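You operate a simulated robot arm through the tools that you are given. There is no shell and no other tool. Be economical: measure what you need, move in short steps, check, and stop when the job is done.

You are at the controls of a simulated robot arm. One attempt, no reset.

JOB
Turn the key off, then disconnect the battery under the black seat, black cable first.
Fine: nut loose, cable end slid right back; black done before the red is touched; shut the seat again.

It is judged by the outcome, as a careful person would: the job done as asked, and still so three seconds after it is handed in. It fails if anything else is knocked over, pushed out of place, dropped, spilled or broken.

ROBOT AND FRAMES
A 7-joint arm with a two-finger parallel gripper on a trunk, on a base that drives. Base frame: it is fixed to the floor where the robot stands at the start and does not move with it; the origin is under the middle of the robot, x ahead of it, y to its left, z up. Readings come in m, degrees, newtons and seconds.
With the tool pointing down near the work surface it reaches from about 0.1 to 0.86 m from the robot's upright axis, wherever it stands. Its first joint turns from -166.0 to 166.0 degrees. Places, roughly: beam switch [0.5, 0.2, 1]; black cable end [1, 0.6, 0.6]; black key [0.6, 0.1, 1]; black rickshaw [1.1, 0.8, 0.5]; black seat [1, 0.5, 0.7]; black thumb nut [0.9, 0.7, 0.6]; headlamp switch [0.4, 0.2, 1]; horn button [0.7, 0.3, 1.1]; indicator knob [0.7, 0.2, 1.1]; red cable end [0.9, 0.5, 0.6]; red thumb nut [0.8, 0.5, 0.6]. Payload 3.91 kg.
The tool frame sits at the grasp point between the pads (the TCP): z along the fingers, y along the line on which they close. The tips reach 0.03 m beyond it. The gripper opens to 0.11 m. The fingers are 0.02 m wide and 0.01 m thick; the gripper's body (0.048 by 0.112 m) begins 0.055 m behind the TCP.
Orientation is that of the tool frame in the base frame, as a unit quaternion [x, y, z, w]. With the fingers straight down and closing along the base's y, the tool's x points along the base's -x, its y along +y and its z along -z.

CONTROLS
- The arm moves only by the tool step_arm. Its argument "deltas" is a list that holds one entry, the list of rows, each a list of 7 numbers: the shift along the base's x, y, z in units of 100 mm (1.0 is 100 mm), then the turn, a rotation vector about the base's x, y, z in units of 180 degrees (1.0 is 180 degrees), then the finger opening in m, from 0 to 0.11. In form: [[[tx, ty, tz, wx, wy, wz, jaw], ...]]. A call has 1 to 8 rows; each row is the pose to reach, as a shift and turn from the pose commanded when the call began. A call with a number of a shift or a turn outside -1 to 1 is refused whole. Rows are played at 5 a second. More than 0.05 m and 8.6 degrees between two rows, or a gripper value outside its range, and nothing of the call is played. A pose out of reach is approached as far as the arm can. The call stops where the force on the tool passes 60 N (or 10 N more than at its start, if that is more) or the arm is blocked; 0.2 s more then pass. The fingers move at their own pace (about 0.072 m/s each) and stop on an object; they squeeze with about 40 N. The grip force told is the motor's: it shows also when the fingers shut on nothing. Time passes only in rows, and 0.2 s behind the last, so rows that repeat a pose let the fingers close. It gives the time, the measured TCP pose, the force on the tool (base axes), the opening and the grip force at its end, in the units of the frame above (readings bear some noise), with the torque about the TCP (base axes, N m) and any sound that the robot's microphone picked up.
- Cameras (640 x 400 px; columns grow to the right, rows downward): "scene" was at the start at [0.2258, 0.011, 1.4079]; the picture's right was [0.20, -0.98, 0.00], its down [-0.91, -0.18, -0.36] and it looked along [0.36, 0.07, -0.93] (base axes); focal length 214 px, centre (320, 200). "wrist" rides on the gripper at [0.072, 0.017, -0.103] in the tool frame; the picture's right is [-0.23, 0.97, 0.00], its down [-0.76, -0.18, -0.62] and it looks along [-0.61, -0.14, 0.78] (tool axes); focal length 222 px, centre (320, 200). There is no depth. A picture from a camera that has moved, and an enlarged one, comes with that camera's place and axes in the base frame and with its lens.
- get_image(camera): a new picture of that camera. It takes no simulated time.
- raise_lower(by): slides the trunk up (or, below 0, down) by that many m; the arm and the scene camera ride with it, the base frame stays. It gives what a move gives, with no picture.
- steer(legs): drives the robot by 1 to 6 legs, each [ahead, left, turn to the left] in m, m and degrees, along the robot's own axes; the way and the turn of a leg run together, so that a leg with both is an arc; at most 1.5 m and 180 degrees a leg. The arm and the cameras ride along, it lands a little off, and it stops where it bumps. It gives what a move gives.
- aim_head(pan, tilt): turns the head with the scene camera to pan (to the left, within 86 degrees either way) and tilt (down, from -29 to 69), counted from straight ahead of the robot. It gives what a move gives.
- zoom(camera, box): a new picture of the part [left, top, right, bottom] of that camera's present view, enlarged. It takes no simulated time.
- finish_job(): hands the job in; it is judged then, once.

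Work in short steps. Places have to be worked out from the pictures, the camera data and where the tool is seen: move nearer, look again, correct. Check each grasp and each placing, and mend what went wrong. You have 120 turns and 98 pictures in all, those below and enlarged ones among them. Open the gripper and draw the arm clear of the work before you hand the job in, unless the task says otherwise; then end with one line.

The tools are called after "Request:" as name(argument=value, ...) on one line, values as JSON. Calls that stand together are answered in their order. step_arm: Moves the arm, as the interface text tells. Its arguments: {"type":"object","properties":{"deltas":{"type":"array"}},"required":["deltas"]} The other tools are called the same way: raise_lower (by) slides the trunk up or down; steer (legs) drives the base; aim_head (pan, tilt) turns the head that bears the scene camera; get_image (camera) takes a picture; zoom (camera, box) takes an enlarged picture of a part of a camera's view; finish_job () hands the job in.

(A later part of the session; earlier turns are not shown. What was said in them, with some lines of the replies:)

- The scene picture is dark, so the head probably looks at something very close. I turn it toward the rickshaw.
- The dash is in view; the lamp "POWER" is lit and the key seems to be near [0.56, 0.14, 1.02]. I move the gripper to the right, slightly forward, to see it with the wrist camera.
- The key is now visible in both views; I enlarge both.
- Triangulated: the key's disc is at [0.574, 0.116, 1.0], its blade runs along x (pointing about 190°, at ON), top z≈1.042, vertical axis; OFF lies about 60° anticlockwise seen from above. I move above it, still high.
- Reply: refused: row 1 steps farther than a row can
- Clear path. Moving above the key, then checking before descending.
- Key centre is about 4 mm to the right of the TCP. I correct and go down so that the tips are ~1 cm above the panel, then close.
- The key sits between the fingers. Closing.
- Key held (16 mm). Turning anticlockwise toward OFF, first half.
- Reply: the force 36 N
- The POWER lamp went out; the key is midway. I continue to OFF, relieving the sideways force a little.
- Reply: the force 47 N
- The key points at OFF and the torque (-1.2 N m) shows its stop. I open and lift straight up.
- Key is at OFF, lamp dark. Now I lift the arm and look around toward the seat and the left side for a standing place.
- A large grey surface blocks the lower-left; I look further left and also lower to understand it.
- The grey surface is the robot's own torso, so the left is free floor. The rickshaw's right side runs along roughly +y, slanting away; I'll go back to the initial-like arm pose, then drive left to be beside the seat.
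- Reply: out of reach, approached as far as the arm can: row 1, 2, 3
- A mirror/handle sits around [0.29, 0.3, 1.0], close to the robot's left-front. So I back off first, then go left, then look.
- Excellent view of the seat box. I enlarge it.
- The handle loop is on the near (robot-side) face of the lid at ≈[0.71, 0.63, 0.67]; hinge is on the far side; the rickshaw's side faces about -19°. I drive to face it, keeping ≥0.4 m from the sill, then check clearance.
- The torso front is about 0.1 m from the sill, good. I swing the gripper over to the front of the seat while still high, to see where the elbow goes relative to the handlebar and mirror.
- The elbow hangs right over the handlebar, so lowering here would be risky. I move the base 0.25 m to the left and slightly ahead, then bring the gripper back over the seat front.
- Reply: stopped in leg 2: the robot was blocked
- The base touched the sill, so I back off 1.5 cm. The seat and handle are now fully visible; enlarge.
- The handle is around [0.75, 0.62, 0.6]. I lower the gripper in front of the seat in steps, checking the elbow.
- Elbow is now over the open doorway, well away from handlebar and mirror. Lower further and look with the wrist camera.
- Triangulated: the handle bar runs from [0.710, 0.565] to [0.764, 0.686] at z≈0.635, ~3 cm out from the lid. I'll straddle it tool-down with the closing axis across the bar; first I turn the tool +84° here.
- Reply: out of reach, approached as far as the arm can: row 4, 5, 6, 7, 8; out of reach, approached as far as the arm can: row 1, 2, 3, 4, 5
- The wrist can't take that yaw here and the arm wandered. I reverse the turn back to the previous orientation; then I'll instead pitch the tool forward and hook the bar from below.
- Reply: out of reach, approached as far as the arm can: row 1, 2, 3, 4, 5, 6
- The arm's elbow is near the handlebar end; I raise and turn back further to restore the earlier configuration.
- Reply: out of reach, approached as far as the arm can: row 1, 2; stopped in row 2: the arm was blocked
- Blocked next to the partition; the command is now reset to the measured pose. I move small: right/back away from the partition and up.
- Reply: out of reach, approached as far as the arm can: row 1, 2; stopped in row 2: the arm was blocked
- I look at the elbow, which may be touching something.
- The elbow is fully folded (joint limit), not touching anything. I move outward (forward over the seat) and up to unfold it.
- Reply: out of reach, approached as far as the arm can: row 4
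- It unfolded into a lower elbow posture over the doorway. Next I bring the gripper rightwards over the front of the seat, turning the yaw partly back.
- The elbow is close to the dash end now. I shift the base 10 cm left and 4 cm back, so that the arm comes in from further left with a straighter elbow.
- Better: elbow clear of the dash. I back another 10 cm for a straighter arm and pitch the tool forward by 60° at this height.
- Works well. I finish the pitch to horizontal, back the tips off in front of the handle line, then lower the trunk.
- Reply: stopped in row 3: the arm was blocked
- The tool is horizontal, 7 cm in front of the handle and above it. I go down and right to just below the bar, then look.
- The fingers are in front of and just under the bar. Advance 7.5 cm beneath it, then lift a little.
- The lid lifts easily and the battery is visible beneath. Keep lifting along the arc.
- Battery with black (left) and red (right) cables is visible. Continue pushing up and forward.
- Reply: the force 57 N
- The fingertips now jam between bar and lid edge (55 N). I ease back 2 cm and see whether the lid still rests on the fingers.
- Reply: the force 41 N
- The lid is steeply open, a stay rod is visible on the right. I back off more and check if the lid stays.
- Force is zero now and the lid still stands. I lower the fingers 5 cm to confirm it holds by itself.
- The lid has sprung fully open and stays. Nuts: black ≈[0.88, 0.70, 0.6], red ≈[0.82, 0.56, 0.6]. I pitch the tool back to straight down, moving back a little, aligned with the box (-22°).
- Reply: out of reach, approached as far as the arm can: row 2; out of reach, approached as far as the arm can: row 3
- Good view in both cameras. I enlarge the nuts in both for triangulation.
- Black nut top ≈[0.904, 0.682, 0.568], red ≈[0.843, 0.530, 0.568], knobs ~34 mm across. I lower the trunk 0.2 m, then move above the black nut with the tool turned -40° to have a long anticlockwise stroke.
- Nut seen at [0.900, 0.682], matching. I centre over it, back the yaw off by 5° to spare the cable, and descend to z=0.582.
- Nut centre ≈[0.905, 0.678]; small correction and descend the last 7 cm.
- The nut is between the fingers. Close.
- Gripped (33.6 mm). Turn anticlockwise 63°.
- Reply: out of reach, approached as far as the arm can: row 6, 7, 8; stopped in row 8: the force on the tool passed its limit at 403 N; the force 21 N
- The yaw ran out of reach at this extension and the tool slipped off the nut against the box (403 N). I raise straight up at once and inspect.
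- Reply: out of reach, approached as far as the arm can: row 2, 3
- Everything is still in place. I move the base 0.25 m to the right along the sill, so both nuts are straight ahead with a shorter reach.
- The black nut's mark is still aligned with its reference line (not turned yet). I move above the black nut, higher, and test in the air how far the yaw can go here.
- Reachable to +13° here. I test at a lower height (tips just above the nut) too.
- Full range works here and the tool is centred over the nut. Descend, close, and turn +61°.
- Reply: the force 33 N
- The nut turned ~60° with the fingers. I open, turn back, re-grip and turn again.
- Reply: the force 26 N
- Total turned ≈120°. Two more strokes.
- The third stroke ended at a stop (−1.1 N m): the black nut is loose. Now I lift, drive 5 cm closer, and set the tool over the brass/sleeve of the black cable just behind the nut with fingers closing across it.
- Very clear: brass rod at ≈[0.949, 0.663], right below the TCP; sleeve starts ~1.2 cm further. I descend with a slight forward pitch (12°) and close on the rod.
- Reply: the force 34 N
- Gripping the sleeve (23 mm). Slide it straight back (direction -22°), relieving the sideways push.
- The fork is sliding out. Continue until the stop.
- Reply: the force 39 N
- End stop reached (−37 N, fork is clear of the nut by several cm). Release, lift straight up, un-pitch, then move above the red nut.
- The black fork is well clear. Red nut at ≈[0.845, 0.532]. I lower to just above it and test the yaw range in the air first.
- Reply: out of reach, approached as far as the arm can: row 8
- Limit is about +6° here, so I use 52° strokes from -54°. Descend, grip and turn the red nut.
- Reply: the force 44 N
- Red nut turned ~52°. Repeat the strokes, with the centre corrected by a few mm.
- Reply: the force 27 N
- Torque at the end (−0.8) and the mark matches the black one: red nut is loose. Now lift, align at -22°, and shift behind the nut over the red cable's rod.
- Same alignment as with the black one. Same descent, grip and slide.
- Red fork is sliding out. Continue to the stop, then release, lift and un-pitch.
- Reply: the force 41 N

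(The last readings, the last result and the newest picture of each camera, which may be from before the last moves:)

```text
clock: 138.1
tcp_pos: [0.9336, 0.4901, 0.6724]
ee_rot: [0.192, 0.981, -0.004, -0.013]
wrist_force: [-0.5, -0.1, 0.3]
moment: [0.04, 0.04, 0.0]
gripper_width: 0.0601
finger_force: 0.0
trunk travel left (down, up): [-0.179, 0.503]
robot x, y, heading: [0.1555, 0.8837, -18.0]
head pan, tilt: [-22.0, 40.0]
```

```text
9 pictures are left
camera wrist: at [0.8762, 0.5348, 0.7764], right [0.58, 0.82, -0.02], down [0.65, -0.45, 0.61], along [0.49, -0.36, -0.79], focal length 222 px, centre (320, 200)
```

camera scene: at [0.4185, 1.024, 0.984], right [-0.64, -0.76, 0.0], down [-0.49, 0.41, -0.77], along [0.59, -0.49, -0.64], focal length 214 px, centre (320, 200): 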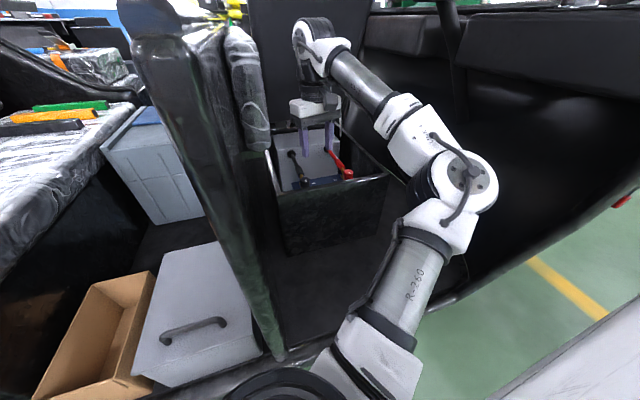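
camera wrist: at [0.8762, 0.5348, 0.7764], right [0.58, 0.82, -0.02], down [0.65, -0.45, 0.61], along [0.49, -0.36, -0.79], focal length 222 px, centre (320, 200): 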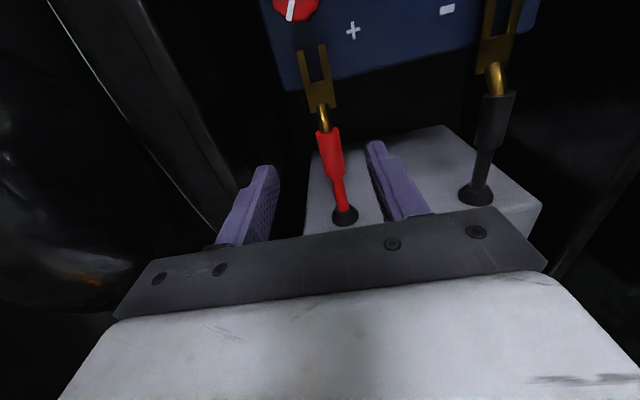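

Both cables are fully back. Now to shut the seat: I raise the trunk 0.3 m, pull the gripper back and pitch it forward, and then look at the lid and its handle.

Request:
raise_lower(by=0.3)

Request:
step_arm(deltas=[[[-0.1, 0.04, 0.1, -0.0169, -0.0417, 0, 0.05], [-0.2, 0.08, 0.1, -0.0338, -0.0834, 0, 0.05], [-0.3, 0.12, 0.1, -0.0506, -0.1251, 0, 0.05], [-0.4, 0.16, 0.1, -0.0675, -0.167, 0, 0.05], [-0.5, 0.2, 0.1, -0.0844, -0.2086, 0, 0.05], [-0.6, 0.24, 0.1, -0.1013, -0.25, 0, 0.05], [-0.7, 0.28, 0.1, -0.118, -0.292, 0, 0.05], [-0.8, 0.32, 0.1, -0.135, -0.334, 0, 0.05]]])

Request:
aim_head(pan=-3, tilt=28)

Request:
get_image(camera="scene")

```text
clock: 141.1
tcp_pos: [0.9329, 0.4916, 0.9719]
ee_rot: [0.192, 0.981, -0.005, -0.011]
wrist_force: [-0.6, 1.0, 0.2]
moment: [0.04, 0.02, 0.01]
gripper_width: 0.0599
finger_force: 0.1
trunk travel left (down, up): [-0.479, 0.203]
robot x, y, heading: [0.1602, 0.884, -18.1]
head pan, tilt: [-22.0, 40.0]
```

```text
clock: 142.9
tcp_pos: [0.8532, 0.5244, 0.983]
ee_rot: [0.165, 0.833, -0.104, 0.517]
wrist_force: [-0.5, 0.5, -0.4]
moment: [-0.05, 0.0, 0.0]
gripper_width: 0.05
finger_force: 0.0
trunk travel left (down, up): [-0.479, 0.203]
robot x, y, heading: [0.1578, 0.887, -18.0]
head pan, tilt: [-22.0, 40.0]
```

```text
clock: 143.8
tcp_pos: [0.8548, 0.5231, 0.9829]
ee_rot: [0.167, 0.833, -0.106, 0.516]
wrist_force: [-0.6, 0.0, -1.0]
moment: [-0.02, -0.01, 0.0]
gripper_width: 0.05
finger_force: 0.1
trunk travel left (down, up): [-0.479, 0.203]
robot x, y, heading: [0.1582, 0.8861, -17.8]
head pan, tilt: [-3.0, 28.0]
```

```text
8 pictures are left
camera scene: at [0.4051, 0.7995, 1.3025], right [-0.36, -0.93, 0.0], down [-0.44, 0.17, -0.88], along [0.82, -0.32, -0.47], focal length 214 px, centre (320, 200)
```

scene: 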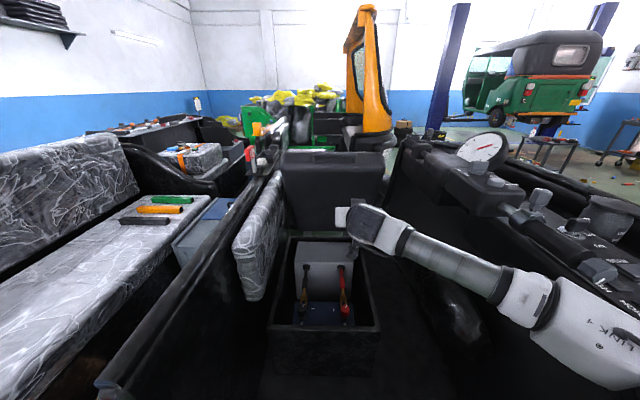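

Request:
zoom(camera="scene", box=[270, 135, 398, 250])

```text
3.48 times, centred on (334, 192) of scene
camera zoom: at [0.4051, 0.7995, 1.3025], right [-0.36, -0.93, 0.0], down [-0.44, 0.17, -0.88], along [0.82, -0.32, -0.47], focal length 746 px, centre (271, 226)
```

zoom: 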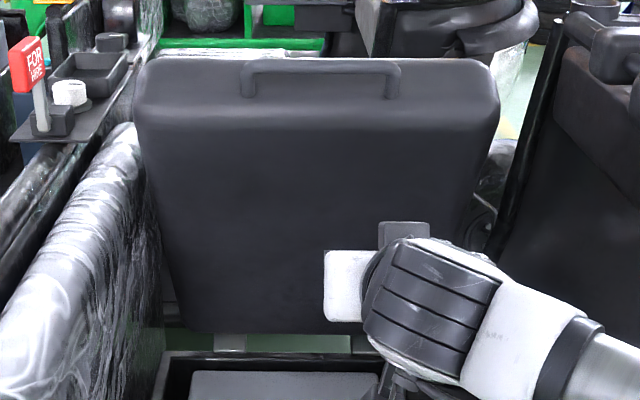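

The lid leans at about 66° with the handle bar on top at ≈[1.02, 0.51, 1.11]. I raise the gripper above the bar level and reach over it, to hook it from above and pull back-down along the arc.

Request:
step_arm(deltas=[[[0, 0, 0.4, 0, 0, 0, 0.05], [0, 0, 0.8, 0, 0, 0, 0.05], [0, 0, 1.0, 0, 0, 0, 0.05]]])

Request:
step_arm(deltas=[[[0, 0, 0.4, 0, 0, 0, 0.05], [0.1, -0.01, 0.8, 0, 0, 0, 0.05], [0.5, -0.05, 0.9, 0, 0, 0, 0.05], [0.9, -0.07, 0.9, 0, 0, 0, 0.05], [1.0, -0.08, 0.9, 0, 0, 0, 0.05]]])

Request:
zoom(camera="scene", box=[270, 120, 398, 235])

```text
clock: 144.6
tcp_pos: [0.852, 0.5239, 1.0826]
ee_rot: [0.167, 0.834, -0.107, 0.516]
wrist_force: [0.0, 0.1, 0.0]
moment: [0.0, -0.02, -0.04]
gripper_width: 0.05
finger_force: 0.1
trunk travel left (down, up): [-0.479, 0.203]
robot x, y, heading: [0.1587, 0.8854, -18.0]
head pan, tilt: [-3.0, 28.0]
```

```text
clock: 145.8
tcp_pos: [0.9527, 0.5141, 1.1726]
ee_rot: [0.167, 0.833, -0.107, 0.516]
wrist_force: [-0.6, 0.3, 0.4]
moment: [0.01, 0.0, -0.02]
gripper_width: 0.0503
finger_force: 0.1
trunk travel left (down, up): [-0.479, 0.203]
robot x, y, heading: [0.1565, 0.8888, -18.0]
head pan, tilt: [-3.0, 28.0]
```

```text
3.48 times, centred on (334, 178) of scene
camera zoom: at [0.4051, 0.7998, 1.3026], right [-0.36, -0.93, 0.0], down [-0.44, 0.17, -0.88], along [0.82, -0.32, -0.47], focal length 746 px, centre (271, 278)
```

zoom: 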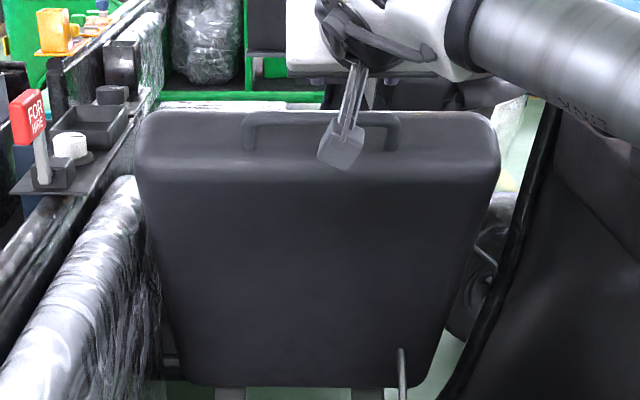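

The fingers are above and short of the bar. I move 8 cm forward over it at this height, then lower until contact.

Request:
step_arm(deltas=[[[0.3, 0.02, 0, 0, 0, 0, 0.05], [0.6, 0.04, 0, 0, 0, 0, 0.05], [0.82, 0.05, 0, 0, 0, 0, 0.05]]])

Request:
step_arm(deltas=[[[0, 0, -0.15, 0, 0, 0, 0.05], [0, 0, -0.3, 0, 0, 0, 0.05]]])

Request:
get_image(camera="wrist")

```text
clock: 146.6
tcp_pos: [1.0338, 0.5182, 1.1714]
ee_rot: [0.166, 0.833, -0.106, 0.516]
wrist_force: [0.2, -0.4, -0.6]
moment: [0.01, 0.03, -0.02]
gripper_width: 0.0501
finger_force: 0.0
trunk travel left (down, up): [-0.479, 0.203]
robot x, y, heading: [0.1583, 0.8867, -18.2]
head pan, tilt: [-3.0, 28.0]
```

```text
clock: 147.2
tcp_pos: [1.0336, 0.5184, 1.1408]
ee_rot: [0.166, 0.834, -0.105, 0.516]
wrist_force: [0.0, -1.1, -0.4]
moment: [-0.01, -0.01, -0.02]
gripper_width: 0.0504
finger_force: 0.1
trunk travel left (down, up): [-0.479, 0.203]
robot x, y, heading: [0.1549, 0.8855, -18.1]
head pan, tilt: [-3.0, 28.0]
```

```text
5 pictures are left
camera wrist: at [0.9265, 0.5834, 1.1216], right [0.47, 0.86, 0.2], down [-0.27, -0.08, 0.96], along [0.84, -0.51, 0.2], focal length 222 px, centre (320, 200)
```

wrist: 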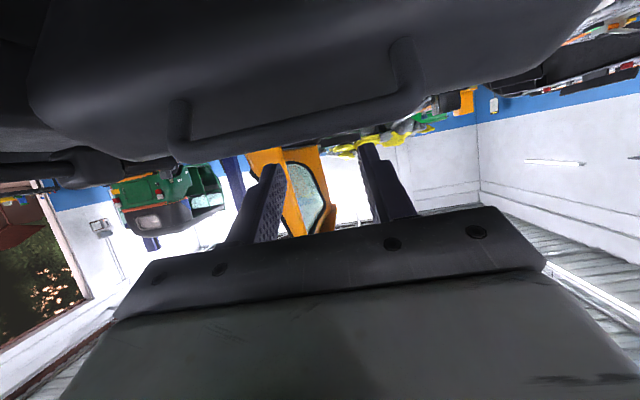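

The fingers are exactly over the bar (bar at ≈[1.03, 0.516, 1.107]). I press down onto it and pull back along the arc.

Request:
step_arm(deltas=[[[0, 0, -0.2, 0, 0, 0, 0.05], [-0.28, 0.11, -0.35, 0, 0, 0, 0.05], [-0.57, 0.23, -0.5, 0, 0, 0, 0.05], [-0.79, 0.32, -0.65, 0, 0, 0, 0.05], [-0.96, 0.39, -0.8, 0, 0, 0, 0.05]]])

Request:
zoom(camera="scene", box=[250, 120, 410, 260])

```text
clock: 148.3
tcp_pos: [0.9387, 0.5605, 1.0622]
ee_rot: [0.167, 0.834, -0.106, 0.516]
wrist_force: [-0.7, -0.9, 4.1]
moment: [0.08, -0.08, 0.0]
gripper_width: 0.0495
finger_force: 0.1
trunk travel left (down, up): [-0.479, 0.203]
robot x, y, heading: [0.1573, 0.8815, -18.0]
head pan, tilt: [-3.0, 28.0]
```

```text
2.86 times, centred on (330, 190) of scene
camera zoom: at [0.405, 0.7996, 1.3026], right [-0.36, -0.93, 0.0], down [-0.44, 0.17, -0.88], along [0.82, -0.32, -0.47], focal length 613 px, centre (291, 229)
```

zoom: 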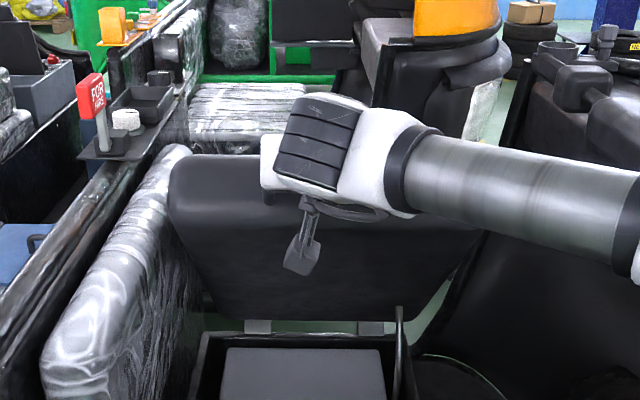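

The lid follows with light force (4 N). Continue along the arc.

Request:
step_arm(deltas=[[[-0.25, 0.1, -0.2, 0, 0, 0, 0.05], [-0.48, 0.19, -0.42, 0, 0, 0, 0.05], [-0.7, 0.28, -0.68, 0, 0, 0, 0.05], [-0.91, 0.37, -0.96, 0, 0, 0, 0.05]]])

Request:
step_arm(deltas=[[[-0.1, 0.04, -0.2, 0, 0, 0, 0.05], [-0.2, 0.08, -0.4, 0, 0, 0, 0.05], [-0.3, 0.12, -0.65, 0, 0, 0, 0.05], [-0.4, 0.16, -0.9, 0, 0, 0, 0.05]]])

Request:
get_image(camera="scene")

```text
clock: 149.3
tcp_pos: [0.8479, 0.5937, 0.9677]
ee_rot: [0.167, 0.833, -0.107, 0.516]
wrist_force: [0.7, -0.3, -0.4]
moment: [-0.01, -0.02, 0.0]
gripper_width: 0.05
finger_force: 0.1
trunk travel left (down, up): [-0.479, 0.203]
robot x, y, heading: [0.1596, 0.8836, -18.3]
head pan, tilt: [-3.0, 28.0]
```

```text
clock: 150.3
tcp_pos: [0.8075, 0.613, 0.8769]
ee_rot: [0.166, 0.833, -0.106, 0.516]
wrist_force: [-6.2, 2.0, 2.0]
moment: [0.06, 0.01, 0.21]
gripper_width: 0.0498
finger_force: 0.0
trunk travel left (down, up): [-0.479, 0.203]
robot x, y, heading: [0.1578, 0.8836, -18.2]
head pan, tilt: [-3.0, 28.0]
```

```text
3 pictures are left
camera scene: at [0.4044, 0.7997, 1.3028], right [-0.36, -0.93, 0.0], down [-0.44, 0.17, -0.88], along [0.82, -0.32, -0.47], focal length 214 px, centre (320, 200)
```

scene: 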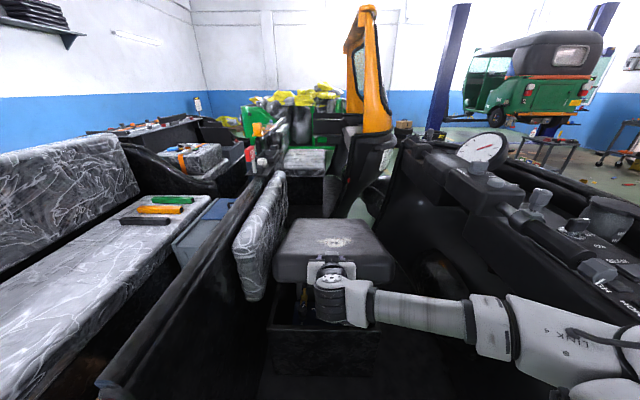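

The lid is at ~25°, fingers over the bar, with tips touching the lid's edge (6 N). I retract 2.5 cm and keep pushing down on the bar.

Request:
step_arm(deltas=[[[-0.23, 0.09, 0, 0, 0, 0, 0.05], [-0.3, 0.12, -0.3, 0, 0, 0, 0.05], [-0.38, 0.15, -0.6, 0, 0, 0, 0.05], [-0.44, 0.18, -0.9, 0, 0, 0, 0.05]]])

Request:
step_arm(deltas=[[[-0.06, 0.02, -0.2, 0, 0, 0, 0.05], [-0.09, 0.04, -0.4, 0, 0, 0, 0.05], [-0.11, 0.04, -0.6, 0, 0, 0, 0.05]]])

```text
clock: 151.3
tcp_pos: [0.7943, 0.6176, 0.8207]
ee_rot: [0.167, 0.834, -0.106, 0.515]
wrist_force: [0.1, -0.1, -0.7]
moment: [-0.02, -0.02, 0.02]
gripper_width: 0.0502
finger_force: 0.1
out of reach, approached as far as the arm can: row 1, 2, 3, 4
trunk travel left (down, up): [-0.479, 0.203]
robot x, y, heading: [0.1581, 0.8835, -18.1]
head pan, tilt: [-3.0, 28.0]
```

```text
clock: 152.2
tcp_pos: [0.7834, 0.6085, 0.8062]
ee_rot: [0.165, 0.839, -0.102, 0.508]
wrist_force: [0.0, -1.0, -0.2]
moment: [-0.01, -0.01, -0.01]
gripper_width: 0.0501
finger_force: 0.0
out of reach, approached as far as the arm can: row 1, 2, 3
trunk travel left (down, up): [-0.479, 0.203]
robot x, y, heading: [0.158, 0.8827, -18.2]
head pan, tilt: [-3.0, 28.0]
```

Arm is at its folding limit; force is zero. I back the base 6 cm and check the lid.

Request:
steer(legs=[[-0.06, 0, 0]])

Request:
zoom(camera="scene", box=[230, 190, 430, 360])

```text
clock: 153.1
tcp_pos: [0.7258, 0.6266, 0.8066]
ee_rot: [0.166, 0.839, -0.103, 0.509]
wrist_force: [0.0, -0.7, 0.2]
moment: [-0.01, 0.03, -0.01]
gripper_width: 0.0501
finger_force: 0.1
trunk travel left (down, up): [-0.479, 0.203]
robot x, y, heading: [0.1002, 0.9062, -18.0]
head pan, tilt: [-3.0, 28.0]
```

```text
2.35 times, centred on (330, 275) of scene
camera zoom: at [0.3474, 0.8187, 1.3027], right [-0.36, -0.93, 0.0], down [-0.44, 0.17, -0.88], along [0.82, -0.32, -0.47], focal length 505 px, centre (296, 24)
```

zoom: 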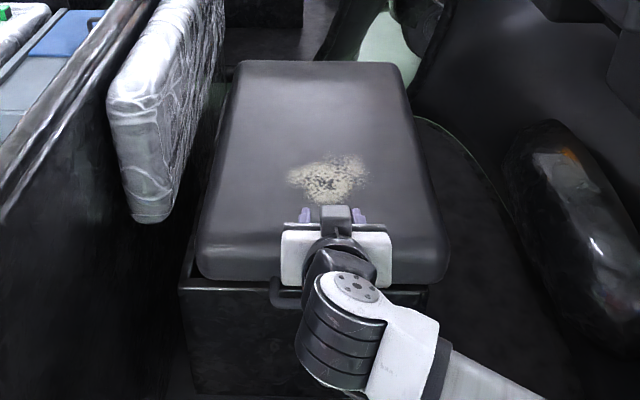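

The seat is shut (handle back at its original place). I lift the gripper and back the robot away, then take a final look.

Request:
step_arm(deltas=[[[0, 0, 0.4, 0, 0, 0, 0.05], [0, 0, 0.8, 0, 0, 0, 0.05], [0, 0, 1.0, 0, 0, 0, 0.05]]])

Request:
steer(legs=[[-0.25, 0, 0]])

Request:
get_image(camera="scene")

```text
clock: 153.9
tcp_pos: [0.73, 0.6245, 0.9087]
ee_rot: [0.165, 0.839, -0.103, 0.507]
wrist_force: [0.6, 0.1, 0.0]
moment: [-0.01, 0.01, -0.01]
gripper_width: 0.0503
finger_force: 0.1
out of reach, approached as far as the arm can: row 1, 2, 3
trunk travel left (down, up): [-0.479, 0.203]
robot x, y, heading: [0.101, 0.9073, -17.9]
head pan, tilt: [-3.0, 28.0]
```

```text
clock: 155.7
tcp_pos: [0.4981, 0.6965, 0.9075]
ee_rot: [0.167, 0.839, -0.104, 0.508]
wrist_force: [-0.5, -0.5, -0.1]
moment: [-0.01, 0.0, 0.0]
gripper_width: 0.05
finger_force: 0.1
trunk travel left (down, up): [-0.479, 0.203]
robot x, y, heading: [-0.1332, 0.9807, -18.3]
head pan, tilt: [-3.0, 28.0]
```

```text
1 pictures are left
camera scene: at [0.1149, 0.8935, 1.3027], right [-0.36, -0.93, 0.0], down [-0.44, 0.17, -0.88], along [0.82, -0.32, -0.47], focal length 214 px, centre (320, 200)
```

scene: 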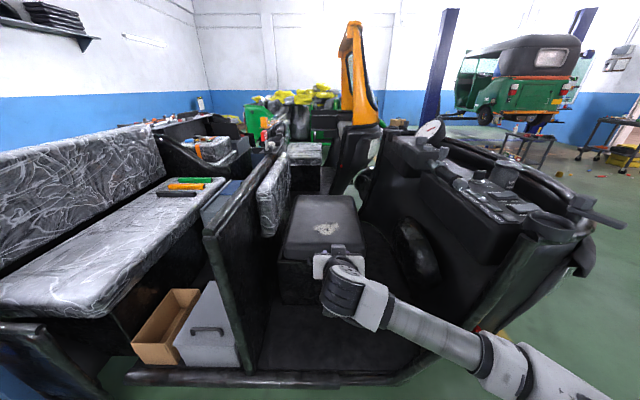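

The seat is shut flat, everything else stands in its place, the gripper is open and clear. I hand the job in.

Request:
finish_job()

```text
The job is handed in.
```

The key is at OFF, and both battery cables are off with the black done first: nuts loosened to their stops and cable ends slid right back. The seat is shut again; on one early try at the black nut the gripper slipped off and hit the box with about 403 N, but I saw no damage in the pictures.
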